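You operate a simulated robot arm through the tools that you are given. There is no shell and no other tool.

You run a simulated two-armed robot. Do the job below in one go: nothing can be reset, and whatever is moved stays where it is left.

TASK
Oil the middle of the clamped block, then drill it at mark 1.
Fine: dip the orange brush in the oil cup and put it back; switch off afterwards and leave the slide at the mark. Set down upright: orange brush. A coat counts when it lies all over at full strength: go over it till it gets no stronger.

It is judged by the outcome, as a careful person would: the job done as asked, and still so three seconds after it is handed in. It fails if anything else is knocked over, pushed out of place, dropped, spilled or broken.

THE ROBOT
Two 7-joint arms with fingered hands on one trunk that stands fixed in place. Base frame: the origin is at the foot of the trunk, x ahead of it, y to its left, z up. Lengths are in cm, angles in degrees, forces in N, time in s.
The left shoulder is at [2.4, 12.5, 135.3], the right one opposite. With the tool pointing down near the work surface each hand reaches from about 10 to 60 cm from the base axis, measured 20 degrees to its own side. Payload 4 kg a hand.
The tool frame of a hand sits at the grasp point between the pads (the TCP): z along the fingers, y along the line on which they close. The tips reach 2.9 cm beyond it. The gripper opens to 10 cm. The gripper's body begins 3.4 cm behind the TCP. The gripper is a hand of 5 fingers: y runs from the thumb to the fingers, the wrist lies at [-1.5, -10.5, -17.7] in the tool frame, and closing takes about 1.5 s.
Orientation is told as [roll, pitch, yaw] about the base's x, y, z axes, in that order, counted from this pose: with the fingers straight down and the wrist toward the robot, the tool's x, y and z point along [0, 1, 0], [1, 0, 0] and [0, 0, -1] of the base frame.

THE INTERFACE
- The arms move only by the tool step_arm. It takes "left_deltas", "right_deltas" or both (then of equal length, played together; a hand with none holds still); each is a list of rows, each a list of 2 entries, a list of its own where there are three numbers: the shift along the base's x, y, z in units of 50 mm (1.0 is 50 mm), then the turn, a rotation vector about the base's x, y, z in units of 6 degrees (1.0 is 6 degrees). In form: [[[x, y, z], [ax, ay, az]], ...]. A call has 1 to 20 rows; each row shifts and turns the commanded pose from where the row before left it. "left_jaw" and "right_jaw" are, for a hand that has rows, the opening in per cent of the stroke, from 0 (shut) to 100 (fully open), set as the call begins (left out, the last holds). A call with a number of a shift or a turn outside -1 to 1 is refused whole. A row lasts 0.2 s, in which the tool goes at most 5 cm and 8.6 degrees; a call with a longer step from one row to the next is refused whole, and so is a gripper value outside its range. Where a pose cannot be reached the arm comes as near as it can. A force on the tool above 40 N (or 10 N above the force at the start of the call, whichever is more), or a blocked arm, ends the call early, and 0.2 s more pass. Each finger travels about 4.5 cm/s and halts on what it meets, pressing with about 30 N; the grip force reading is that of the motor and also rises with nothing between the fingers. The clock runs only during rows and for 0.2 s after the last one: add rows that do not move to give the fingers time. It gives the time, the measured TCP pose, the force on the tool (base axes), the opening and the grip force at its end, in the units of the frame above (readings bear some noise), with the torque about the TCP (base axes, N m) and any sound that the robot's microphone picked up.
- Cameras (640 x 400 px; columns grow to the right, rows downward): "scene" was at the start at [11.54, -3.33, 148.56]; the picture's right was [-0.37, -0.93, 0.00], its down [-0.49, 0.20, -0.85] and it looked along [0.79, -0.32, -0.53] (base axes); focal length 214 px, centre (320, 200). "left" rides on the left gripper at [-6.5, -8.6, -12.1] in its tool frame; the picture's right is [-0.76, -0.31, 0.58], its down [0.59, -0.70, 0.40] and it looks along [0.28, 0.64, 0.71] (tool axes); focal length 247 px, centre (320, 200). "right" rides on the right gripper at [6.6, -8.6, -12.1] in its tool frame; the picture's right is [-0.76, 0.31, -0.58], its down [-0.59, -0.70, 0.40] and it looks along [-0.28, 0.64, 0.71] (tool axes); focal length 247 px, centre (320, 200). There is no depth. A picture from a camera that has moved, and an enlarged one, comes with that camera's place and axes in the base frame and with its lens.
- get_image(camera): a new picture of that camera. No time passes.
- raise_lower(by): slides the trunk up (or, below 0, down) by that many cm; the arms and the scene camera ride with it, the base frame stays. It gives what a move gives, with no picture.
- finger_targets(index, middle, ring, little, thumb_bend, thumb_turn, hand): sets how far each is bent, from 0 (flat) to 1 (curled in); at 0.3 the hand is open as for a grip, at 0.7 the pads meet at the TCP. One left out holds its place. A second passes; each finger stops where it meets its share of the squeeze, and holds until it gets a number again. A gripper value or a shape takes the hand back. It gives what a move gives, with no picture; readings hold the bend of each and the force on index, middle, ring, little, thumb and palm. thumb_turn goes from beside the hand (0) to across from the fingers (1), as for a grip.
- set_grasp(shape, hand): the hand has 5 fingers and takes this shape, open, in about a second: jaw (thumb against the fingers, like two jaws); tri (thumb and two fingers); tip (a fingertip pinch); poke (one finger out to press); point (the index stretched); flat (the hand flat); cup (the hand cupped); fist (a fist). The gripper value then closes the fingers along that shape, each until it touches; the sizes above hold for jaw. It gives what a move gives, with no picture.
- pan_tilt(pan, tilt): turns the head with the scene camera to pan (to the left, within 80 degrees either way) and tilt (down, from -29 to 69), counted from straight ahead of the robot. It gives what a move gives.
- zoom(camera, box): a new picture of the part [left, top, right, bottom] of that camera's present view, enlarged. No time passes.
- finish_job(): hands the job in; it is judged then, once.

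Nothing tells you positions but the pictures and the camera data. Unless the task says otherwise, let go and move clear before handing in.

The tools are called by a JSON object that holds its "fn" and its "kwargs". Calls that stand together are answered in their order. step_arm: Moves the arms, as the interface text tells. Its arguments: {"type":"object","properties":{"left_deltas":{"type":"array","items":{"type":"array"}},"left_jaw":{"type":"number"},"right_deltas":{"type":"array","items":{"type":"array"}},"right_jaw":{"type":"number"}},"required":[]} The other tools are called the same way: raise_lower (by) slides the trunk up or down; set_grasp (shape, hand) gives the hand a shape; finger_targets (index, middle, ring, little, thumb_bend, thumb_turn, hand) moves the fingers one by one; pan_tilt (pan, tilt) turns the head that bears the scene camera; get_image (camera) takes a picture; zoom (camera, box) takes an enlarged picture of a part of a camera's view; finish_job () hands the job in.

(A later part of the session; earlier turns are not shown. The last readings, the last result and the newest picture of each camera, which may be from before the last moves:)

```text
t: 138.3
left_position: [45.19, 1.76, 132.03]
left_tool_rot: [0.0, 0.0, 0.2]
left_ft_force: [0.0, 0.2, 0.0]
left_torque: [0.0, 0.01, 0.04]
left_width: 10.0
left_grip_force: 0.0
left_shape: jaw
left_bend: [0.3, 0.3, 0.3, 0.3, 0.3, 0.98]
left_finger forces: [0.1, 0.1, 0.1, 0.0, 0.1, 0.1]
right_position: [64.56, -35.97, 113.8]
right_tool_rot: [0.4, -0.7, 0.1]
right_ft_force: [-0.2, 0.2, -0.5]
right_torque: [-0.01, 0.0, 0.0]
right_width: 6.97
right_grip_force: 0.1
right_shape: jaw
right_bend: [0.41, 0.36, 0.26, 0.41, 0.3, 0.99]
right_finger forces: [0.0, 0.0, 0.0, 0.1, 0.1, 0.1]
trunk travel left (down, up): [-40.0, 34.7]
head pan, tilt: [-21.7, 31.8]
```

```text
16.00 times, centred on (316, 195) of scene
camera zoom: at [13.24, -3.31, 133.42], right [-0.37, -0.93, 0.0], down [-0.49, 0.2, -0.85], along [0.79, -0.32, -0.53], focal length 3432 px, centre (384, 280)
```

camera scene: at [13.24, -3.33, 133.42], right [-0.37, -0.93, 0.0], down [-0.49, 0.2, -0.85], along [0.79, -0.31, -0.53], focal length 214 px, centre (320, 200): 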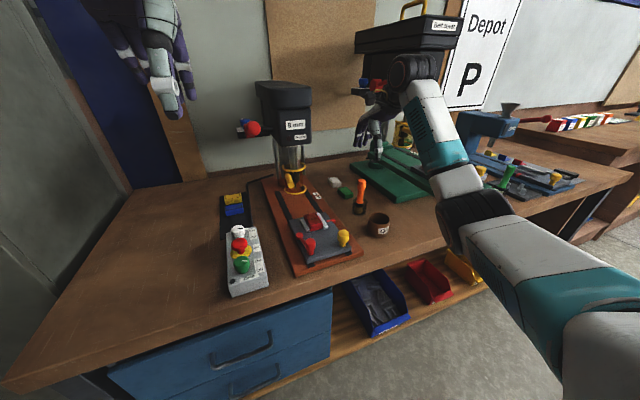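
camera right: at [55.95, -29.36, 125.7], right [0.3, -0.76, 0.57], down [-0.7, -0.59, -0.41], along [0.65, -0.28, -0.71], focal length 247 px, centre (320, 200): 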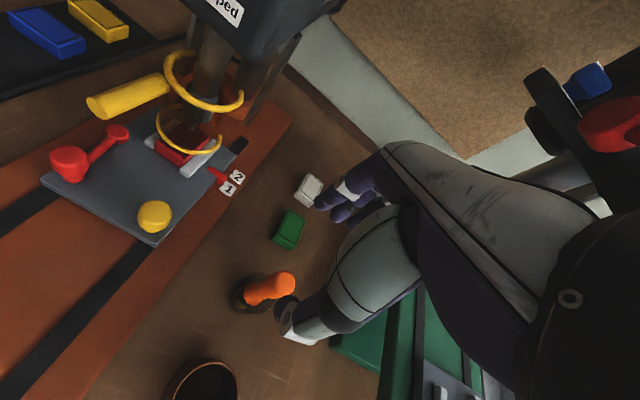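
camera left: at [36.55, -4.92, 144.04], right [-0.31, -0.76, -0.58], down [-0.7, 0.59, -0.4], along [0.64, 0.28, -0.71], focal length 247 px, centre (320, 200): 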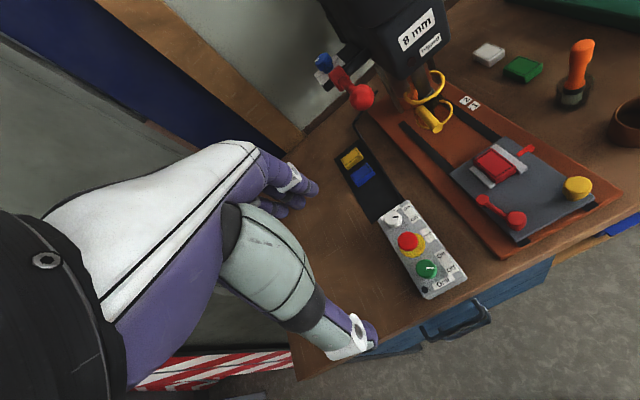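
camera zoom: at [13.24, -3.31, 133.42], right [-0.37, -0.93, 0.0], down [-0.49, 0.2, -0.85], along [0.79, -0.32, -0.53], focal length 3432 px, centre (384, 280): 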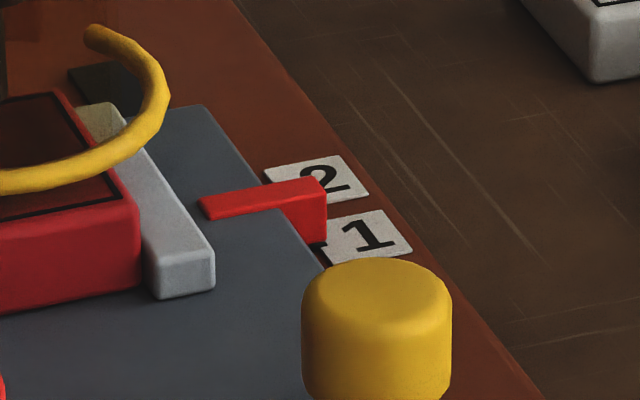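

By triangulation the pointer's centre is within about 1 mm of tick 1 (76.7 vs 76.8), so the slide is at the mark. I park the right hand back out of the way and study the control box for the left hand.

{"fn": "step_arm", "kwargs": {"right_deltas": [[[-0.2, 0, 0.3], [0, 0, 0]], [[-0.5, -0.1, 0.3], [0, 0, 0]], [[-0.6, -0.15, 0.3], [0, 0, 0]], [[-0.6, -0.15, 0.3], [0, 0, 0]], [[-0.6, -0.2, 0.3], [0, 0, 0]], [[-0.6, -0.2, 0.3], [0, 0, 0]], [[-0.5, -0.2, 0.3], [0, 0, 0]], [[-0.3, -0.1, 0.3], [0, 0, 0]], [[0, 0, 0], [0, 0, 0]]], "right_jaw": 100}}

{"fn": "get_image", "kwargs": {"camera": "scene"}}

{"fn": "get_image", "kwargs": {"camera": "left"}}

{"fn": "get_image", "kwargs": {"camera": "right"}}

{"fn": "zoom", "kwargs": {"camera": "scene", "box": [215, 210, 285, 300]}}

{"fn": "zoom", "kwargs": {"camera": "left", "box": [370, 190, 480, 310]}}

```text
t: 140.3
left_position: [45.14, 1.64, 131.82]
left_tool_rot: [0.0, -0.1, 0.1]
left_ft_force: [0.2, 0.1, -0.2]
left_torque: [0.01, 0.02, -0.01]
left_width: 9.97
left_grip_force: 0.1
left_shape: jaw
left_bend: [0.3, 0.3, 0.3, 0.3, 0.3, 0.98]
left_finger forces: [0.0, 0.0, 0.1, 0.0, 0.0, 0.0]
right_position: [44.91, -41.25, 125.61]
right_tool_rot: [0.5, -0.5, 0.1]
right_ft_force: [0.7, 0.4, 0.4]
right_torque: [0.0, 0.02, 0.03]
right_width: 9.97
right_grip_force: 0.1
right_shape: jaw
right_bend: [0.3, 0.3, 0.3, 0.3, 0.3, 0.98]
right_finger forces: [0.1, 0.1, 0.0, 0.1, 0.1, 0.0]
trunk travel left (down, up): [-40.0, 34.7]
head pan, tilt: [-21.7, 31.8]
```

```text
taken
camera scene: at [13.25, -3.33, 133.42], right [-0.37, -0.93, 0.0], down [-0.49, 0.2, -0.85], along [0.79, -0.31, -0.53], focal length 214 px, centre (320, 200)
```

scene: 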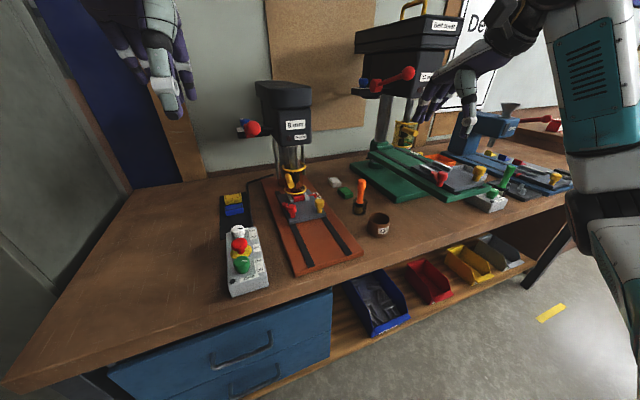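

```text
taken
camera left: at [36.58, -4.92, 144.03], right [-0.31, -0.76, -0.58], down [-0.7, 0.59, -0.4], along [0.64, 0.28, -0.71], focal length 247 px, centre (320, 200)
```

left: 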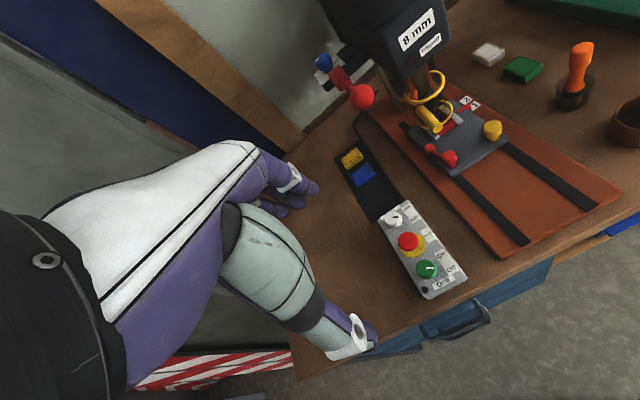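

```text
taken
camera right: at [36.44, -34.64, 137.59], right [0.3, -0.76, 0.57], down [-0.7, -0.59, -0.41], along [0.65, -0.28, -0.71], focal length 247 px, centre (320, 200)
```

right: 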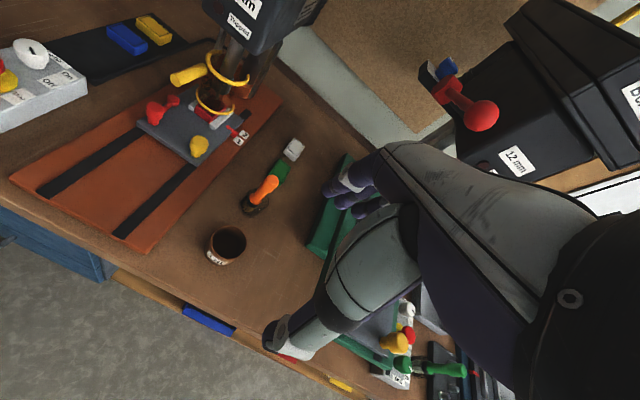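

```text
4.44 times, centred on (250, 255) of scene
camera zoom: at [13.25, -3.33, 133.42], right [-0.37, -0.93, 0.0], down [-0.49, 0.2, -0.85], along [0.79, -0.31, -0.53], focal length 953 px, centre (631, -44)
```

zoom: 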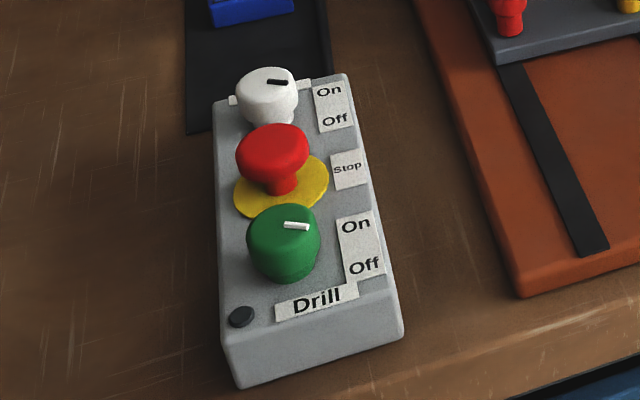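

```text
3.33 times, centred on (425, 250) of left
camera zoom: at [36.58, -4.92, 144.03], right [-0.31, -0.76, -0.58], down [-0.7, 0.59, -0.4], along [0.64, 0.28, -0.71], focal length 823 px, centre (-30, 33)
```

zoom: 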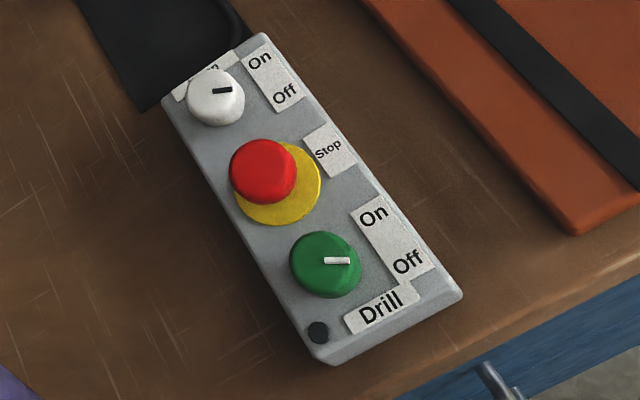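

The drill switch is at Off and needs about a 60° counter-clockwise turn. I set the left hand to a three-finger shape to turn knobs and move it above the green knob (about 50.5, 0.4).

{"fn": "set_grasp", "kwargs": {"hand": "left", "shape": "tri"}}

{"fn": "get_image", "kwargs": {"camera": "left"}}

{"fn": "get_image", "kwargs": {"camera": "scene"}}

```text
t: 141.2
left_position: [45.15, 1.65, 131.95]
left_tool_rot: [0.0, 0.1, 0.1]
left_ft_force: [0.3, 0.2, -0.1]
left_torque: [0.0, -0.02, 0.02]
left_width: 9.97
left_grip_force: 0.1
left_shape: tri
left_bend: [0.3, 0.3, 0.99, 0.99, 0.3, 0.98]
left_finger forces: [0.0, 0.0, 0.1, 0.0, 0.1, 0.0]
right_position: [45.01, -41.15, 125.62]
right_tool_rot: [0.4, -0.6, 0.1]
right_ft_force: [-0.7, 0.1, -0.4]
right_torque: [-0.01, 0.05, -0.01]
right_width: 9.99
right_grip_force: 0.0
right_shape: jaw
right_bend: [0.3, 0.3, 0.3, 0.3, 0.3, 0.98]
right_finger forces: [0.0, 0.0, 0.0, 0.0, 0.1, 0.0]
trunk travel left (down, up): [-40.0, 34.7]
head pan, tilt: [-21.7, 31.8]
```

```text
taken
camera left: at [36.55, -4.91, 144.04], right [-0.31, -0.76, -0.58], down [-0.7, 0.59, -0.4], along [0.64, 0.28, -0.71], focal length 247 px, centre (320, 200)
```

left: 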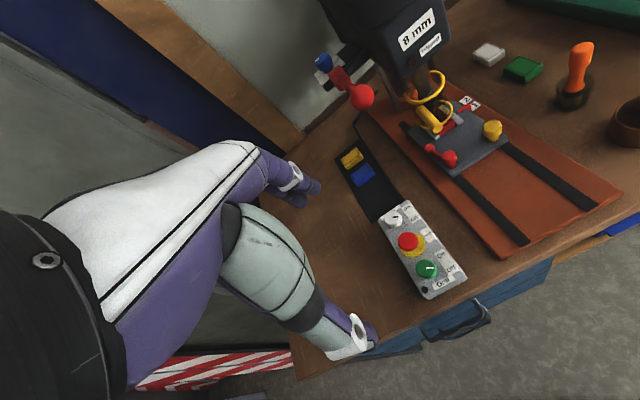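

```text
taken
camera scene: at [13.22, -3.33, 133.42], right [-0.37, -0.93, 0.0], down [-0.49, 0.2, -0.85], along [0.79, -0.31, -0.53], focal length 214 px, centre (320, 200)
```

scene: 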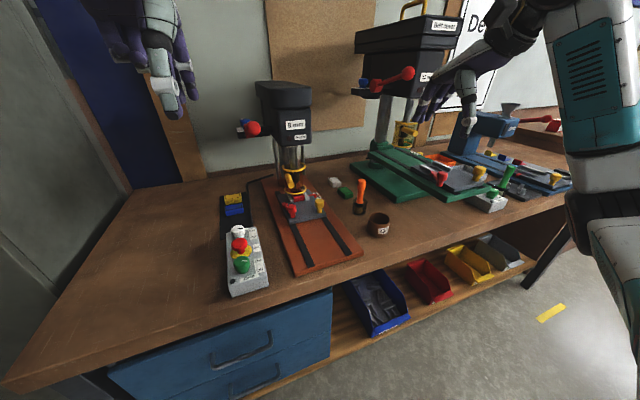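

Ring and little fingers are folded away. I turn the left hand about the vertical by −120° while moving it above the green knob.

{"fn": "step_arm", "kwargs": {"left_deltas": [[[0.05, -0.012, -0.1], [0, 0, -1]], [[0.05, -0.012, -0.1], [0, 0, -1]], [[0.05, -0.012, -0.15], [0, 0, -1]], [[0.05, -0.012, -0.15], [0, 0, -1]], [[0.05, -0.012, -0.15], [0, 0, -1]], [[0.05, -0.012, -0.15], [0, 0, -1]], [[0.05, -0.012, -0.15], [0, 0, -1]], [[0.05, -0.012, -0.15], [0, 0, -1]], [[0.05, -0.012, -0.15], [0, 0, -1]], [[0.05, -0.012, -0.15], [0, 0, -1]], [[0.05, -0.012, -0.15], [0, 0, -1]], [[0.05, -0.012, -0.15], [0, 0, -1]], [[0.05, -0.012, -0.15], [0, 0, -1]], [[0.05, -0.012, -0.15], [0, 0, -1]], [[0.05, -0.012, -0.15], [0, 0, -1]], [[0.05, -0.012, -0.15], [0, 0, -1]], [[0.05, -0.012, -0.15], [0, 0, -1]], [[0.05, -0.012, -0.15], [0, 0, -1]], [[0.05, -0.012, -0.15], [0, 0, -1]], [[0.05, -0.012, -0.15], [0, 0, -1]]]}}

{"fn": "get_image", "kwargs": {"camera": "left"}}

{"fn": "get_image", "kwargs": {"camera": "scene"}}

```text
t: 145.4
left_position: [46.61, 2.03, 124.23]
left_tool_rot: [0.0, 0.0, -64.9]
left_ft_force: [-0.1, 0.0, -0.6]
left_torque: [-0.02, 0.02, 0.03]
left_width: 9.97
left_grip_force: 0.0
left_shape: tri
left_bend: [0.3, 0.3, 0.99, 0.99, 0.3, 0.98]
left_finger forces: [0.1, 0.0, 0.0, 0.0, 0.0, 0.0]
left hand out of reach, approached as far as the arm can: row 11, 12, 13, 14, 15, 16, 17, 18, 19, 20
right_position: [44.98, -41.11, 125.66]
right_tool_rot: [0.5, -0.5, 0.1]
right_ft_force: [-1.2, 0.3, -0.3]
right_torque: [0.02, 0.01, -0.03]
right_width: 9.97
right_grip_force: 0.0
right_shape: jaw
right_bend: [0.3, 0.3, 0.3, 0.3, 0.3, 0.98]
right_finger forces: [0.0, 0.0, 0.1, 0.0, 0.0, 0.0]
trunk travel left (down, up): [-40.0, 34.7]
head pan, tilt: [-21.7, 31.8]
```

```text
taken
camera left: at [37.06, 6.98, 136.32], right [-0.82, -0.04, -0.57], down [0.23, 0.89, -0.4], along [0.53, -0.46, -0.71], focal length 247 px, centre (320, 200)
```

left: 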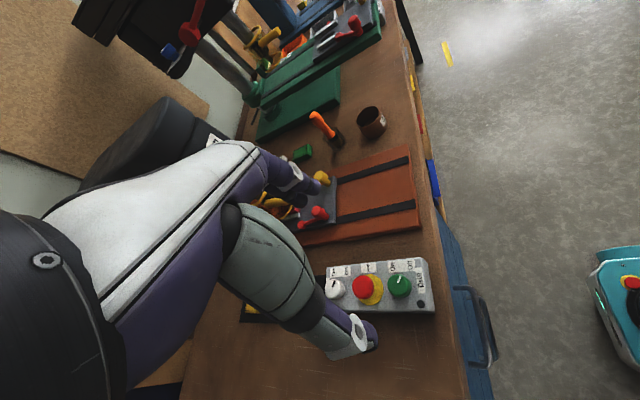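

```text
taken
camera scene: at [13.22, -3.33, 133.42], right [-0.37, -0.93, 0.0], down [-0.49, 0.2, -0.85], along [0.79, -0.31, -0.53], focal length 214 px, centre (320, 200)
```

scene: 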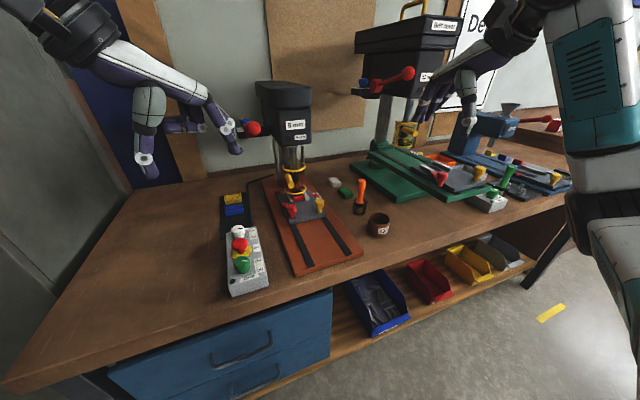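

The wrist limit stops me at yaw ≈ −65°, so I'll use a two-finger tip pinch (narrower, keeps clear of Stop) and turn from −60° to 0°.

{"fn": "set_grasp", "kwargs": {"hand": "left", "shape": "tip"}}

{"fn": "get_image", "kwargs": {"camera": "left"}}

{"fn": "zoom", "kwargs": {"camera": "scene", "box": [100, 60, 280, 220]}}

```text
t: 146.3
left_position: [46.63, 2.02, 124.18]
left_tool_rot: [-0.1, 0.1, -65.0]
left_ft_force: [-0.1, -0.2, -0.4]
left_torque: [-0.03, 0.01, 0.01]
left_width: 10.0
left_grip_force: 0.0
left_shape: tip
left_bend: [0.3, 0.98, 0.99, 0.99, 0.3, 0.98]
left_finger forces: [0.1, 0.0, 0.1, 0.0, 0.1, 0.1]
right_position: [45.05, -41.18, 125.64]
right_tool_rot: [0.4, -0.7, 0.1]
right_ft_force: [0.3, 0.3, 0.4]
right_torque: [0.01, 0.04, -0.01]
right_width: 9.97
right_grip_force: 0.0
right_shape: jaw
right_bend: [0.3, 0.3, 0.3, 0.3, 0.3, 0.98]
right_finger forces: [0.0, 0.0, 0.0, 0.1, 0.0, 0.1]
trunk travel left (down, up): [-40.0, 34.7]
head pan, tilt: [-21.7, 31.8]
```

```text
taken
camera left: at [37.06, 6.98, 136.32], right [-0.82, -0.04, -0.57], down [0.23, 0.89, -0.4], along [0.53, -0.46, -0.71], focal length 247 px, centre (320, 200)
```

left: 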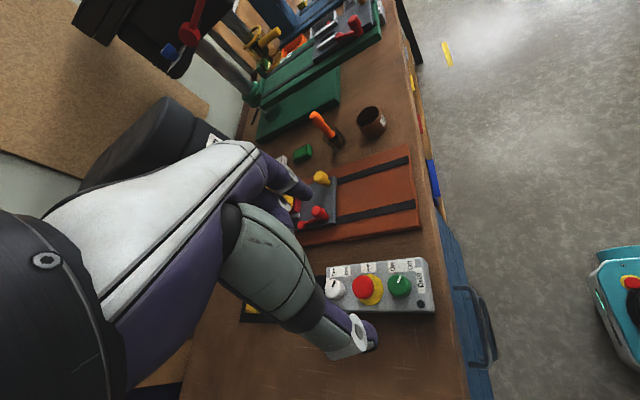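

```text
2.50 times, centred on (190, 140) of scene
camera zoom: at [13.23, -3.33, 133.42], right [-0.37, -0.93, 0.0], down [-0.49, 0.2, -0.85], along [0.79, -0.31, -0.53], focal length 536 px, centre (645, 350)
```

zoom: 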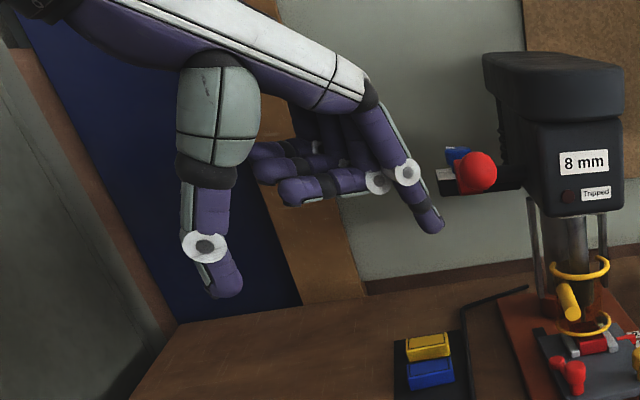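

Only thumb and index are out now. I move above the green knob at yaw −60°.

{"fn": "step_arm", "kwargs": {"left_deltas": [[[0.12, -0.05, -0.2], [0, 0, 0.4]], [[0.13, -0.055, -0.45], [0, 0, 0.4]], [[0.13, -0.055, -0.5], [0, 0, 0]], [[0.13, -0.055, -0.5], [0, 0, 0]], [[0.13, -0.055, -0.5], [0, 0, 0]], [[0.13, -0.055, -0.45], [0, 0, 0]], [[0, 0, -0.3], [0, 0, 0]], [[0, 0, 0], [0, 0, 0]]], "left_jaw": 100}}

{"fn": "get_image", "kwargs": {"camera": "left"}}

{"fn": "zoom", "kwargs": {"camera": "scene", "box": [190, 150, 320, 310]}}

```text
t: 148.2
left_position: [50.43, 0.41, 109.8]
left_tool_rot: [-0.1, 0.0, -60.1]
left_ft_force: [-0.2, -0.3, 0.0]
left_torque: [0.01, -0.02, 0.04]
left_width: 9.98
left_grip_force: 0.0
left_shape: tip
left_bend: [0.3, 0.98, 0.99, 0.99, 0.3, 0.98]
left_finger forces: [0.1, 0.0, 0.0, 0.1, 0.0, 0.0]
right_position: [45.04, -41.19, 125.72]
right_tool_rot: [0.4, -0.7, 0.1]
right_ft_force: [-0.6, -0.3, 0.4]
right_torque: [0.02, -0.05, -0.01]
right_width: 9.97
right_grip_force: 0.1
right_shape: jaw
right_bend: [0.3, 0.3, 0.3, 0.3, 0.3, 0.98]
right_finger forces: [0.0, 0.0, 0.0, 0.0, 0.0, 0.1]
trunk travel left (down, up): [-40.0, 34.7]
head pan, tilt: [-21.7, 31.8]
```

```text
taken
camera left: at [40.47, 4.53, 121.82], right [-0.81, -0.11, -0.58], down [0.16, 0.9, -0.4], along [0.56, -0.41, -0.71], focal length 247 px, centre (320, 200)
```

left: 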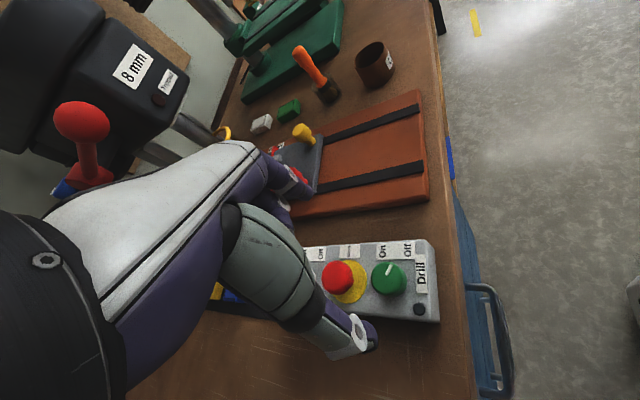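

```text
2.50 times, centred on (255, 230) of scene
camera zoom: at [13.23, -3.33, 133.42], right [-0.37, -0.93, 0.0], down [-0.49, 0.2, -0.85], along [0.79, -0.31, -0.53], focal length 536 px, centre (482, 125)
```

zoom: 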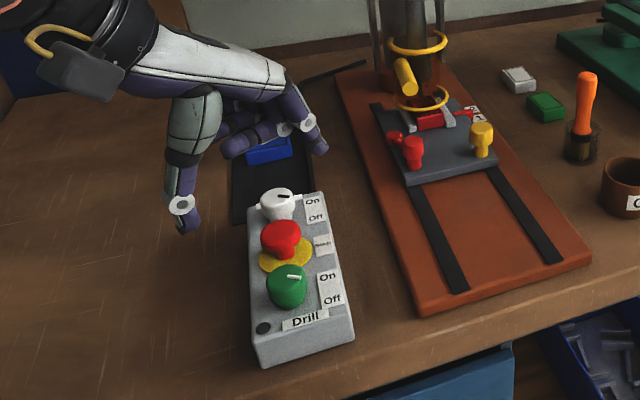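

The pose is good. I lower to about 3 cm above the working height and check clearance to the Stop button.

{"fn": "step_arm", "kwargs": {"left_deltas": [[[0.01, 0.01, -0.3], [0, 0, 0]], [[0, 0, -0.4], [0, 0, 0]], [[0, 0, -0.4], [0, 0, 0]], [[0, 0, -0.4], [0, 0, 0]], [[0, 0, -0.25], [0, 0, 0]], [[0, 0, 0], [0, 0, 0]]]}}

{"fn": "get_image", "kwargs": {"camera": "left"}}

{"fn": "zoom", "kwargs": {"camera": "scene", "box": [200, 190, 300, 300]}}

{"fn": "zoom", "kwargs": {"camera": "right", "box": [0, 0, 160, 140]}}

```text
t: 149.6
left_position: [50.38, 0.52, 100.92]
left_tool_rot: [-0.2, 0.1, -60.2]
left_ft_force: [0.7, 0.0, -0.2]
left_torque: [0.02, -0.01, 0.0]
left_width: 9.97
left_grip_force: 0.0
left_shape: tip
left_bend: [0.3, 0.98, 0.99, 0.99, 0.3, 0.98]
left_finger forces: [0.0, 0.0, 0.0, 0.1, 0.1, 0.0]
right_position: [45.08, -41.18, 125.78]
right_tool_rot: [0.4, -0.6, 0.2]
right_ft_force: [-0.2, -0.3, 1.0]
right_torque: [0.0, -0.02, 0.0]
right_width: 9.99
right_grip_force: 0.1
right_shape: jaw
right_bend: [0.3, 0.3, 0.3, 0.3, 0.3, 0.98]
right_finger forces: [0.0, 0.0, 0.0, 0.1, 0.0, 0.0]
trunk travel left (down, up): [-40.0, 34.7]
head pan, tilt: [-21.7, 31.8]
```

```text
taken
camera left: at [40.42, 4.7, 113.07], right [-0.81, -0.11, -0.58], down [0.16, 0.9, -0.4], along [0.56, -0.41, -0.71], focal length 247 px, centre (320, 200)
```

left: 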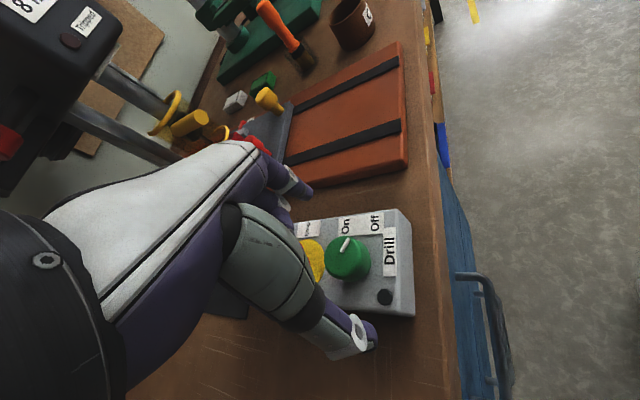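

```text
3.64 times, centred on (250, 245) of scene
camera zoom: at [13.22, -3.32, 133.42], right [-0.37, -0.93, 0.0], down [-0.49, 0.2, -0.85], along [0.79, -0.32, -0.53], focal length 780 px, centre (574, 36)
```

zoom: 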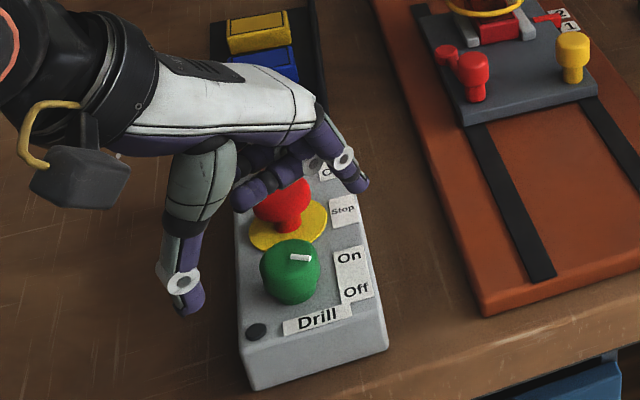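

```text
2.86 times, centred on (80, 70) of right
camera zoom: at [36.43, -34.64, 137.6], right [0.3, -0.76, 0.57], down [-0.7, -0.59, -0.41], along [0.65, -0.28, -0.71], focal length 706 px, centre (1006, 571)
```

zoom: 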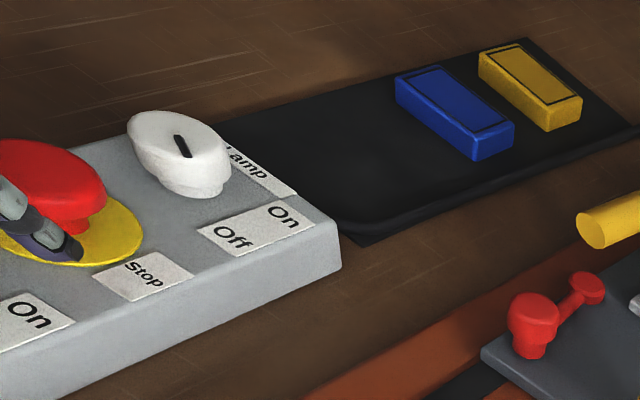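

The folded fingers hang close over the Stop button, so I tilt the hand ~24° so its body leans toward me and away from Stop.

{"fn": "step_arm", "kwargs": {"left_deltas": [[[0, 0, 0.2], [0.5, -0.866, 0]], [[0, 0, 0.1], [0.5, -0.866, 0]], [[0, 0, 0], [0.5, -0.866, 0]], [[0, 0, 0], [0.5, -0.866, 0]], [[0, 0, 0], [0.4, -0.69, 0]], [[0, 0, 0], [0, 0, 0]]]}}

{"fn": "get_image", "kwargs": {"camera": "left"}}

{"fn": "zoom", "kwargs": {"camera": "scene", "box": [200, 190, 300, 300]}}

```text
t: 150.9
left_position: [50.46, 0.43, 102.47]
left_tool_rot: [28.8, 0.3, -60.1]
left_ft_force: [-0.4, 0.5, -0.5]
left_torque: [-0.01, -0.01, -0.03]
left_width: 9.96
left_grip_force: 0.1
left_shape: tip
left_bend: [0.3, 0.98, 0.99, 0.99, 0.3, 0.98]
left_finger forces: [0.0, 0.0, 0.1, 0.0, 0.0, 0.0]
right_position: [45.0, -41.22, 125.7]
right_tool_rot: [0.5, -0.5, 0.1]
right_ft_force: [1.1, 0.1, 0.3]
right_torque: [-0.04, -0.01, 0.02]
right_width: 9.99
right_grip_force: 0.0
right_shape: jaw
right_bend: [0.3, 0.3, 0.3, 0.3, 0.3, 0.98]
right_finger forces: [0.0, 0.1, 0.0, 0.0, 0.0, 0.1]
trunk travel left (down, up): [-40.0, 34.7]
head pan, tilt: [-21.7, 31.8]
```

```text
taken
camera left: at [36.12, 2.07, 109.93], right [-0.49, 0.08, -0.87], down [0.26, 0.96, -0.06], along [0.83, -0.26, -0.49], focal length 247 px, centre (320, 200)
```

left: 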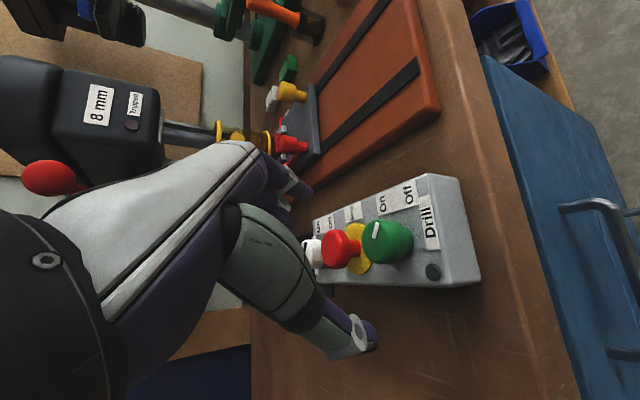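

```text
3.64 times, centred on (250, 245) of scene
camera zoom: at [13.23, -3.32, 133.42], right [-0.37, -0.93, 0.0], down [-0.49, 0.2, -0.85], along [0.79, -0.32, -0.53], focal length 780 px, centre (574, 36)
```

zoom: 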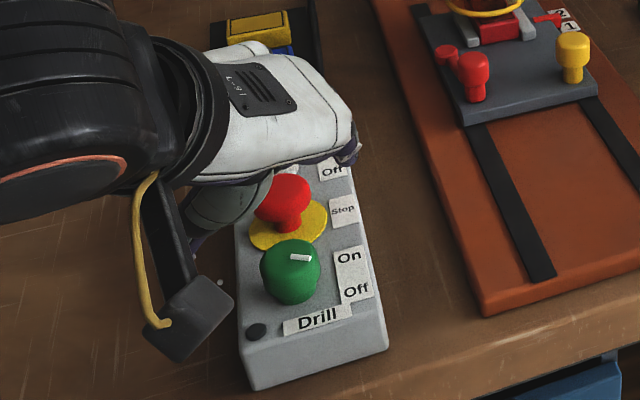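

The hand now clears the Stop button. I lower it to the green knob.

{"fn": "step_arm", "kwargs": {"left_deltas": [[[-0.04, -0.02, -0.2], [0, 0, 0]], [[-0.04, -0.02, -0.25], [0, 0, 0]], [[-0.03, -0.02, -0.25], [0, 0, 0]], [[-0.03, -0.02, -0.2], [0, 0, 0]], [[0, 0, -0.1], [0, 0, 0]], [[0, 0, 0], [0, 0, 0]]]}}

{"fn": "get_image", "kwargs": {"camera": "left"}}

{"fn": "zoom", "kwargs": {"camera": "scene", "box": [200, 190, 300, 300]}}

{"fn": "zoom", "kwargs": {"camera": "right", "box": [0, 0, 140, 140]}}

```text
t: 152.3
left_position: [49.77, 0.12, 97.36]
left_tool_rot: [28.7, 0.1, -60.1]
left_ft_force: [0.5, -0.3, 0.5]
left_torque: [-0.03, -0.02, -0.01]
left_width: 10.0
left_grip_force: 0.0
left_shape: tip
left_bend: [0.3, 0.98, 0.99, 0.99, 0.3, 0.98]
left_finger forces: [0.0, 0.0, 0.1, 0.0, 0.0, 0.0]
right_position: [45.01, -41.3, 125.67]
right_tool_rot: [0.4, -0.7, 0.2]
right_ft_force: [0.8, -0.3, 0.6]
right_torque: [0.01, 0.0, -0.02]
right_width: 10.0
right_grip_force: 0.1
right_shape: jaw
right_bend: [0.3, 0.3, 0.3, 0.3, 0.3, 0.98]
right_finger forces: [0.0, 0.1, 0.0, 0.1, 0.0, 0.0]
trunk travel left (down, up): [-40.0, 34.7]
head pan, tilt: [-21.7, 31.8]
```

```text
taken
camera left: at [35.44, 1.61, 104.92], right [-0.49, 0.08, -0.87], down [0.26, 0.96, -0.06], along [0.83, -0.26, -0.49], focal length 247 px, centre (320, 200)
```

left: 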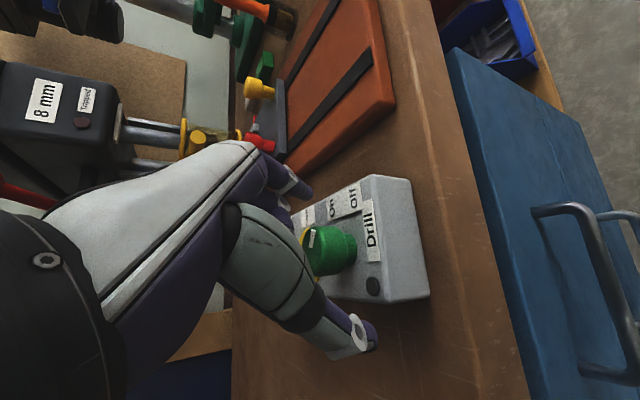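

```text
3.64 times, centred on (250, 245) of scene
camera zoom: at [13.22, -3.33, 133.42], right [-0.37, -0.93, 0.0], down [-0.49, 0.2, -0.85], along [0.79, -0.31, -0.53], focal length 780 px, centre (574, 36)
```

zoom: 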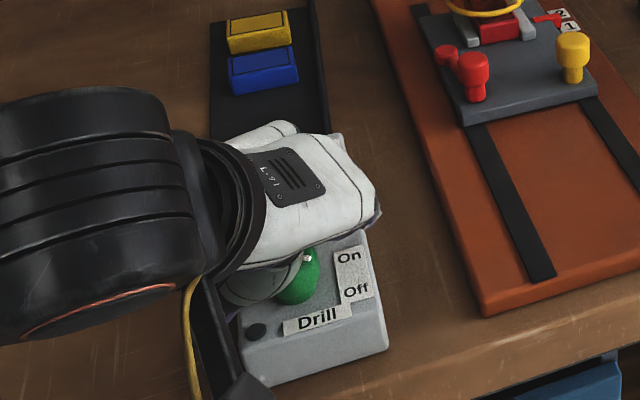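

```text
2.86 times, centred on (70, 70) of right
camera zoom: at [36.43, -34.64, 137.6], right [0.3, -0.76, 0.57], down [-0.7, -0.59, -0.41], along [0.65, -0.28, -0.71], focal length 706 px, centre (1034, 571)
```

zoom: 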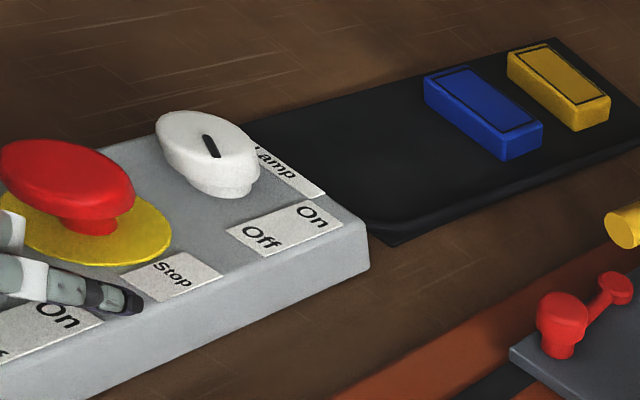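

The knob sits between thumb and index, and Stop is untouched. I close the pinch.

{"fn": "step_arm", "kwargs": {"left_deltas": [[[0, 0, 0], [0, 0, 0]], [[0, 0, 0], [0, 0, 0]], [[0, 0, 0], [0, 0, 0]], [[0, 0, 0], [0, 0, 0]], [[0, 0, 0], [0, 0, 0]], [[0, 0, 0], [0, 0, 0]], [[0, 0, 0], [0, 0, 0]], [[0, 0, 0], [0, 0, 0]]], "left_jaw": 0}}

{"fn": "get_image", "kwargs": {"camera": "left"}}

{"fn": "zoom", "kwargs": {"camera": "right", "box": [0, 0, 140, 140]}}

```text
t: 154.2
left_position: [49.8, 0.0, 97.42]
left_tool_rot: [28.7, 0.3, -60.1]
left_ft_force: [1.3, 1.2, 0.2]
left_torque: [0.04, -0.01, -0.03]
left_width: 2.76
left_grip_force: 30.0
left_shape: tip
left_bend: [0.58, 1.0, 1.0, 1.0, 0.45, 1.0]
left_finger forces: [26.4, 0.1, 0.1, 0.0, 26.9, 0.0]
right_position: [44.99, -41.23, 125.6]
right_tool_rot: [0.4, -0.5, 0.0]
right_ft_force: [0.0, -0.9, 0.1]
right_torque: [0.0, -0.03, 0.02]
right_width: 9.99
right_grip_force: 0.0
right_shape: jaw
right_bend: [0.3, 0.3, 0.3, 0.3, 0.3, 0.98]
right_finger forces: [0.0, 0.0, 0.0, 0.0, 0.0, 0.0]
trunk travel left (down, up): [-40.0, 34.7]
head pan, tilt: [-21.7, 31.8]
```

```text
taken
camera left: at [35.45, 1.63, 104.93], right [-0.49, 0.08, -0.87], down [0.26, 0.96, -0.06], along [0.83, -0.26, -0.49], focal length 247 px, centre (320, 200)
```

left: 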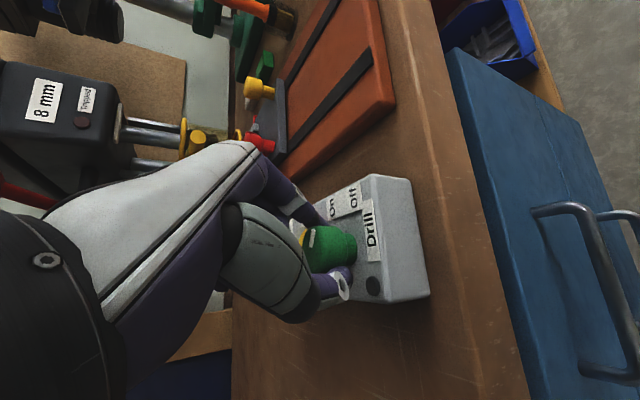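

```text
2.86 times, centred on (70, 70) of right
camera zoom: at [36.44, -34.63, 137.6], right [0.3, -0.76, 0.57], down [-0.7, -0.59, -0.41], along [0.65, -0.28, -0.71], focal length 706 px, centre (1034, 571)
```

zoom: 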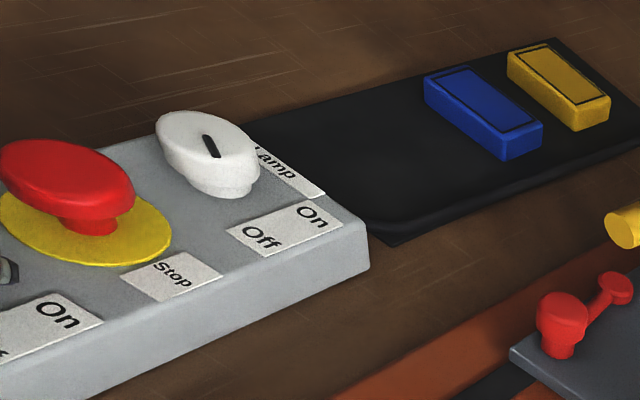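

The knob is pinched firmly (width 2.8 cm). I turn it counter-clockwise about its own axis, 30° first.

{"fn": "step_arm", "kwargs": {"left_deltas": [[[0.0098, -0.0151, 0], [0, 0, 1]], [[0.0113, -0.0141, 0], [0, 0, 1]], [[0.0128, -0.0128, 0], [0, 0, 1]], [[0.014, -0.0114, 0], [0, 0, 1]], [[0.0152, -0.0099, 0], [0, 0, 1]], [[0, 0, 0], [0, 0, 0]]]}}

{"fn": "get_image", "kwargs": {"camera": "left"}}

{"fn": "zoom", "kwargs": {"camera": "scene", "box": [200, 190, 300, 300]}}

{"fn": "zoom", "kwargs": {"camera": "right", "box": [0, 0, 140, 140]}}

```text
t: 155.6
left_position: [50.1, -0.26, 97.45]
left_tool_rot: [28.7, 0.3, -30.1]
left_ft_force: [1.9, 0.8, -2.4]
left_torque: [-0.02, -0.05, 0.01]
left_width: 2.78
left_grip_force: 29.3
left_shape: tip
left_bend: [0.58, 1.0, 1.0, 1.0, 0.45, 1.0]
left_finger forces: [28.4, 0.1, 0.0, 0.0, 26.9, 0.1]
right_position: [45.0, -41.26, 125.75]
right_tool_rot: [0.4, -0.6, 0.0]
right_ft_force: [0.4, 0.3, -0.5]
right_torque: [0.01, 0.04, 0.02]
right_width: 9.98
right_grip_force: 0.0
right_shape: jaw
right_bend: [0.3, 0.3, 0.3, 0.3, 0.3, 0.98]
right_finger forces: [0.0, 0.1, 0.0, 0.1, 0.0, 0.0]
trunk travel left (down, up): [-40.0, 34.7]
head pan, tilt: [-21.7, 31.8]
```

```text
taken
camera left: at [36.89, -6.04, 104.95], right [-0.46, -0.18, -0.87], down [-0.26, 0.96, -0.06], along [0.85, 0.19, -0.49], focal length 247 px, centre (320, 200)
```

left: 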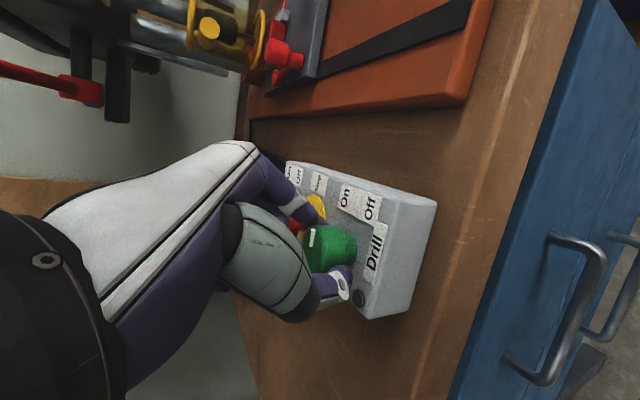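

```text
3.64 times, centred on (250, 245) of scene
camera zoom: at [13.28, -3.33, 133.42], right [-0.37, -0.93, 0.0], down [-0.49, 0.2, -0.85], along [0.79, -0.31, -0.53], focal length 780 px, centre (574, 36)
```

zoom: 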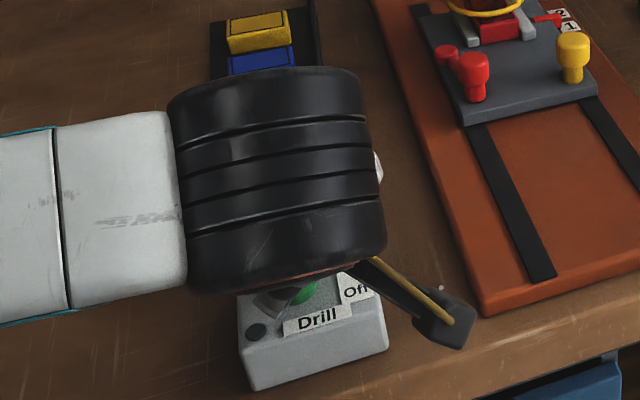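

```text
2.86 times, centred on (70, 70) of right
camera zoom: at [36.49, -34.65, 137.58], right [0.3, -0.76, 0.57], down [-0.7, -0.59, -0.41], along [0.65, -0.28, -0.71], focal length 706 px, centre (1034, 571)
```

zoom: 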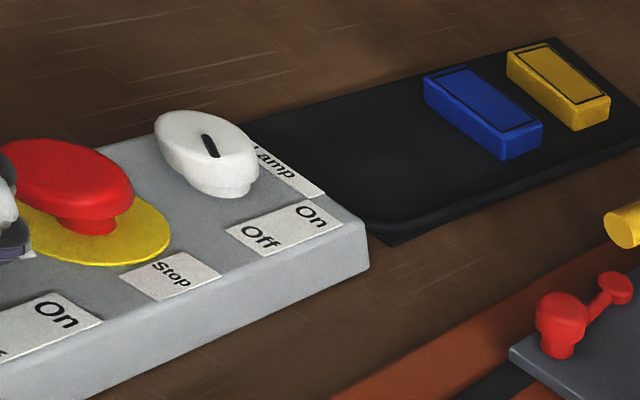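

{"fn": "zoom", "kwargs": {"camera": "left", "box": [260, 150, 400, 330]}}

```text
2.22 times, centred on (330, 240) of left
camera zoom: at [36.89, -6.04, 104.95], right [-0.46, -0.18, -0.87], down [-0.26, 0.96, -0.06], along [0.85, 0.19, -0.49], focal length 549 px, centre (298, 111)
```

zoom: 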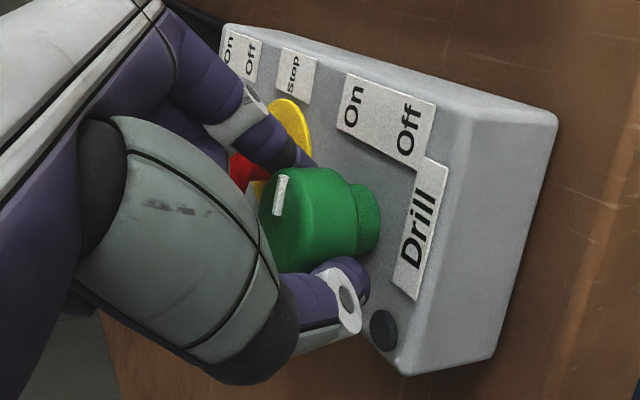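

The indicator turned with the hand and now points midway. I continue the remaining 30°.

{"fn": "step_arm", "kwargs": {"left_deltas": [[[0.0161, -0.0083, 0], [0, 0, 1]], [[0.0169, -0.0066, 0], [0, 0, 1]], [[0.0175, -0.0047, 0], [0, 0, 1]], [[0.0179, -0.0029, 0], [0, 0, 1]], [[0, 0, 0], [0, 0, 0]]]}}

{"fn": "zoom", "kwargs": {"camera": "left", "box": [240, 130, 420, 330]}}

{"fn": "zoom", "kwargs": {"camera": "scene", "box": [240, 80, 320, 200]}}

{"fn": "zoom", "kwargs": {"camera": "right", "box": [0, 0, 140, 140]}}

```text
t: 156.8
left_position: [50.47, -0.36, 97.54]
left_tool_rot: [28.7, 0.2, -6.0]
left_ft_force: [2.1, 3.2, -4.7]
left_torque: [0.06, -0.03, 0.02]
left_width: 2.74
left_grip_force: 30.4
left_shape: tip
left_bend: [0.58, 1.0, 1.0, 1.0, 0.45, 1.0]
left_finger forces: [27.8, 0.1, 0.0, 0.1, 26.5, 0.1]
right_position: [44.9, -41.21, 125.74]
right_tool_rot: [0.4, -0.6, 0.1]
right_ft_force: [-0.4, -0.2, -0.5]
right_torque: [-0.02, 0.02, -0.05]
right_width: 9.96
right_grip_force: 0.0
right_shape: jaw
right_bend: [0.3, 0.3, 0.3, 0.3, 0.3, 0.98]
right_finger forces: [0.1, 0.1, 0.0, 0.0, 0.0, 0.0]
trunk travel left (down, up): [-40.0, 34.7]
head pan, tilt: [-21.7, 31.8]
```

```text
2.00 times, centred on (330, 230) of left
camera zoom: at [40.74, -11.01, 104.98], right [-0.35, -0.35, -0.87], down [-0.63, 0.78, -0.06], along [0.7, 0.52, -0.49], focal length 494 px, centre (300, 140)
```

zoom: 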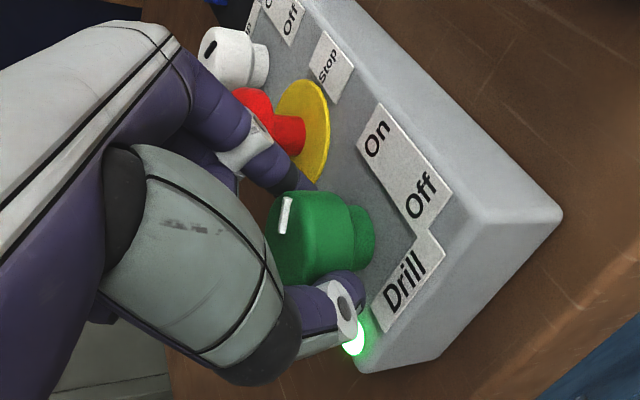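

```text
3.33 times, centred on (280, 140) of scene
camera zoom: at [13.29, -3.29, 133.41], right [-0.37, -0.93, 0.0], down [-0.49, 0.2, -0.85], along [0.79, -0.32, -0.53], focal length 715 px, centre (453, 400)
```

zoom: 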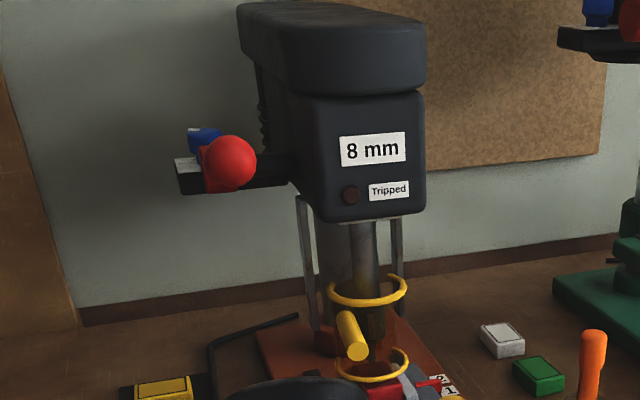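

```text
2.86 times, centred on (70, 70) of right
camera zoom: at [36.5, -34.61, 137.59], right [0.3, -0.76, 0.57], down [-0.7, -0.59, -0.41], along [0.65, -0.28, -0.71], focal length 706 px, centre (1034, 571)
```

zoom: 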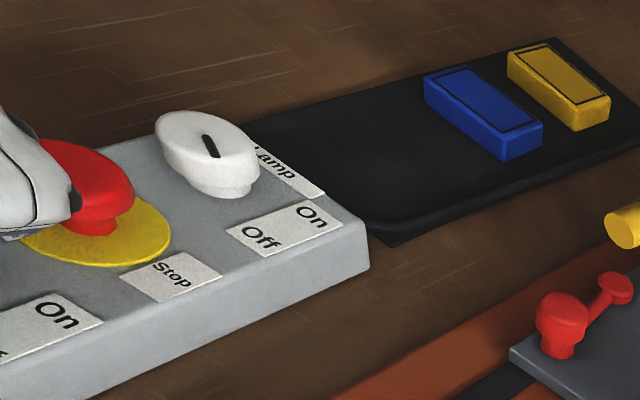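

The green lamp lit up: the drill is on. I open the pinch only slightly (to stay clear of Stop) and lift straight up.

{"fn": "step_arm", "kwargs": {"left_deltas": [[[0, 0, 0], [0, 0, 0]], [[0, 0, 0], [0, 0, 0]], [[0, 0, 0], [0, 0, 0]], [[0, 0, 0], [0, 0, 0]]], "left_jaw": 38}}

{"fn": "step_arm", "kwargs": {"left_deltas": [[[0, 0, 0.1], [0, 0, 0]], [[0, 0, 0.2], [0, 0, 0]], [[0, 0, 0.3], [0, 0, 0]], [[0, 0, 0.4], [0, 0, 0]], [[-0.2, 0, 0.4], [0, 0, 0]], [[-0.3, 0, 0.4], [0, 0, 0]], [[0, 0, 0], [0, 0, 0]]]}}

{"fn": "get_image", "kwargs": {"camera": "left"}}

{"fn": "get_image", "kwargs": {"camera": "scene"}}

{"fn": "zoom", "kwargs": {"camera": "right", "box": [0, 0, 180, 160]}}

```text
t: 157.8
left_position: [50.36, -0.58, 97.5]
left_tool_rot: [28.7, 0.2, -6.0]
left_ft_force: [1.2, -0.7, -0.1]
left_torque: [0.04, 0.02, -0.01]
left_width: 3.76
left_grip_force: 0.1
left_shape: tip
left_bend: [0.49, 0.98, 0.99, 0.99, 0.42, 1.0]
left_finger forces: [0.0, 0.0, 0.0, 0.0, 0.0, 0.0]
right_position: [45.01, -41.32, 125.76]
right_tool_rot: [0.4, -0.6, 0.1]
right_ft_force: [0.4, 0.2, 0.4]
right_torque: [-0.03, 0.01, 0.01]
right_width: 9.99
right_grip_force: 0.1
right_shape: jaw
right_bend: [0.3, 0.3, 0.3, 0.3, 0.3, 0.98]
right_finger forces: [0.1, 0.0, 0.0, 0.1, 0.0, 0.1]
trunk travel left (down, up): [-40.0, 34.7]
head pan, tilt: [-21.7, 31.8]
```

```text
t: 159.3
left_position: [47.92, -0.19, 106.57]
left_tool_rot: [28.7, 0.2, -6.1]
left_ft_force: [-0.9, 0.5, 0.9]
left_torque: [0.01, -0.02, -0.01]
left_width: 3.78
left_grip_force: 0.1
left_shape: tip
left_bend: [0.49, 0.98, 0.99, 0.99, 0.42, 1.0]
left_finger forces: [0.1, 0.0, 0.0, 0.1, 0.0, 0.1]
right_position: [45.09, -41.21, 125.69]
right_tool_rot: [0.4, -0.6, 0.0]
right_ft_force: [0.4, 0.4, 0.2]
right_torque: [-0.01, 0.02, -0.03]
right_width: 9.97
right_grip_force: 0.1
right_shape: jaw
right_bend: [0.3, 0.3, 0.3, 0.3, 0.3, 0.98]
right_finger forces: [0.0, 0.0, 0.1, 0.1, 0.0, 0.0]
trunk travel left (down, up): [-40.0, 34.7]
head pan, tilt: [-21.7, 31.8]
```

```text
taken
camera left: at [38.22, -10.89, 113.99], right [-0.35, -0.35, -0.87], down [-0.62, 0.78, -0.06], along [0.7, 0.52, -0.49], focal length 247 px, centre (320, 200)
```

left: 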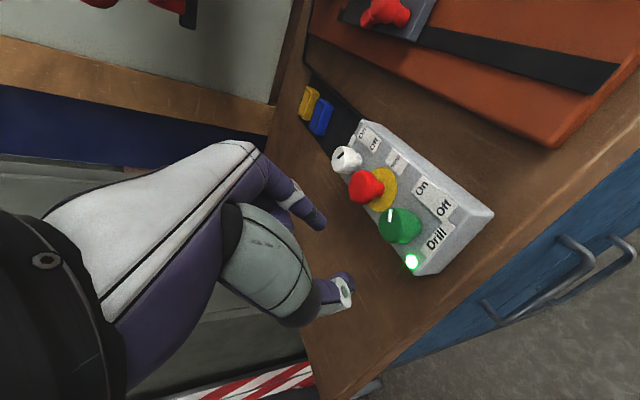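

```text
taken
camera scene: at [13.25, -3.33, 133.42], right [-0.37, -0.93, 0.0], down [-0.49, 0.2, -0.85], along [0.79, -0.31, -0.53], focal length 214 px, centre (320, 200)
```

scene: 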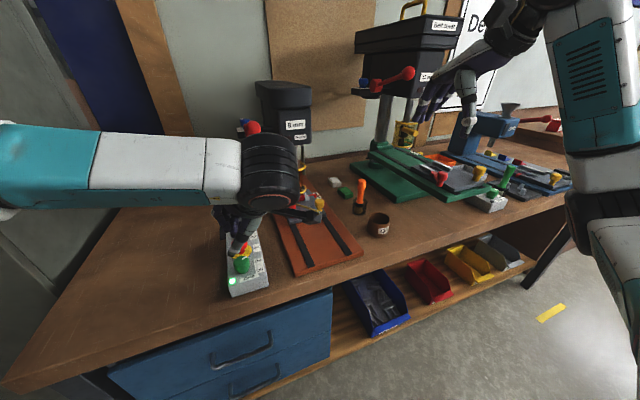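

```text
2.50 times, centred on (90, 80) of right
camera zoom: at [36.46, -34.65, 137.59], right [0.3, -0.76, 0.57], down [-0.7, -0.59, -0.41], along [0.65, -0.28, -0.71], focal length 617 px, centre (895, 500)
```

zoom: 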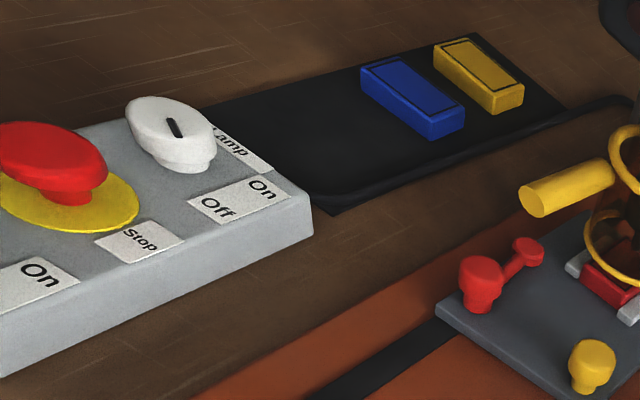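

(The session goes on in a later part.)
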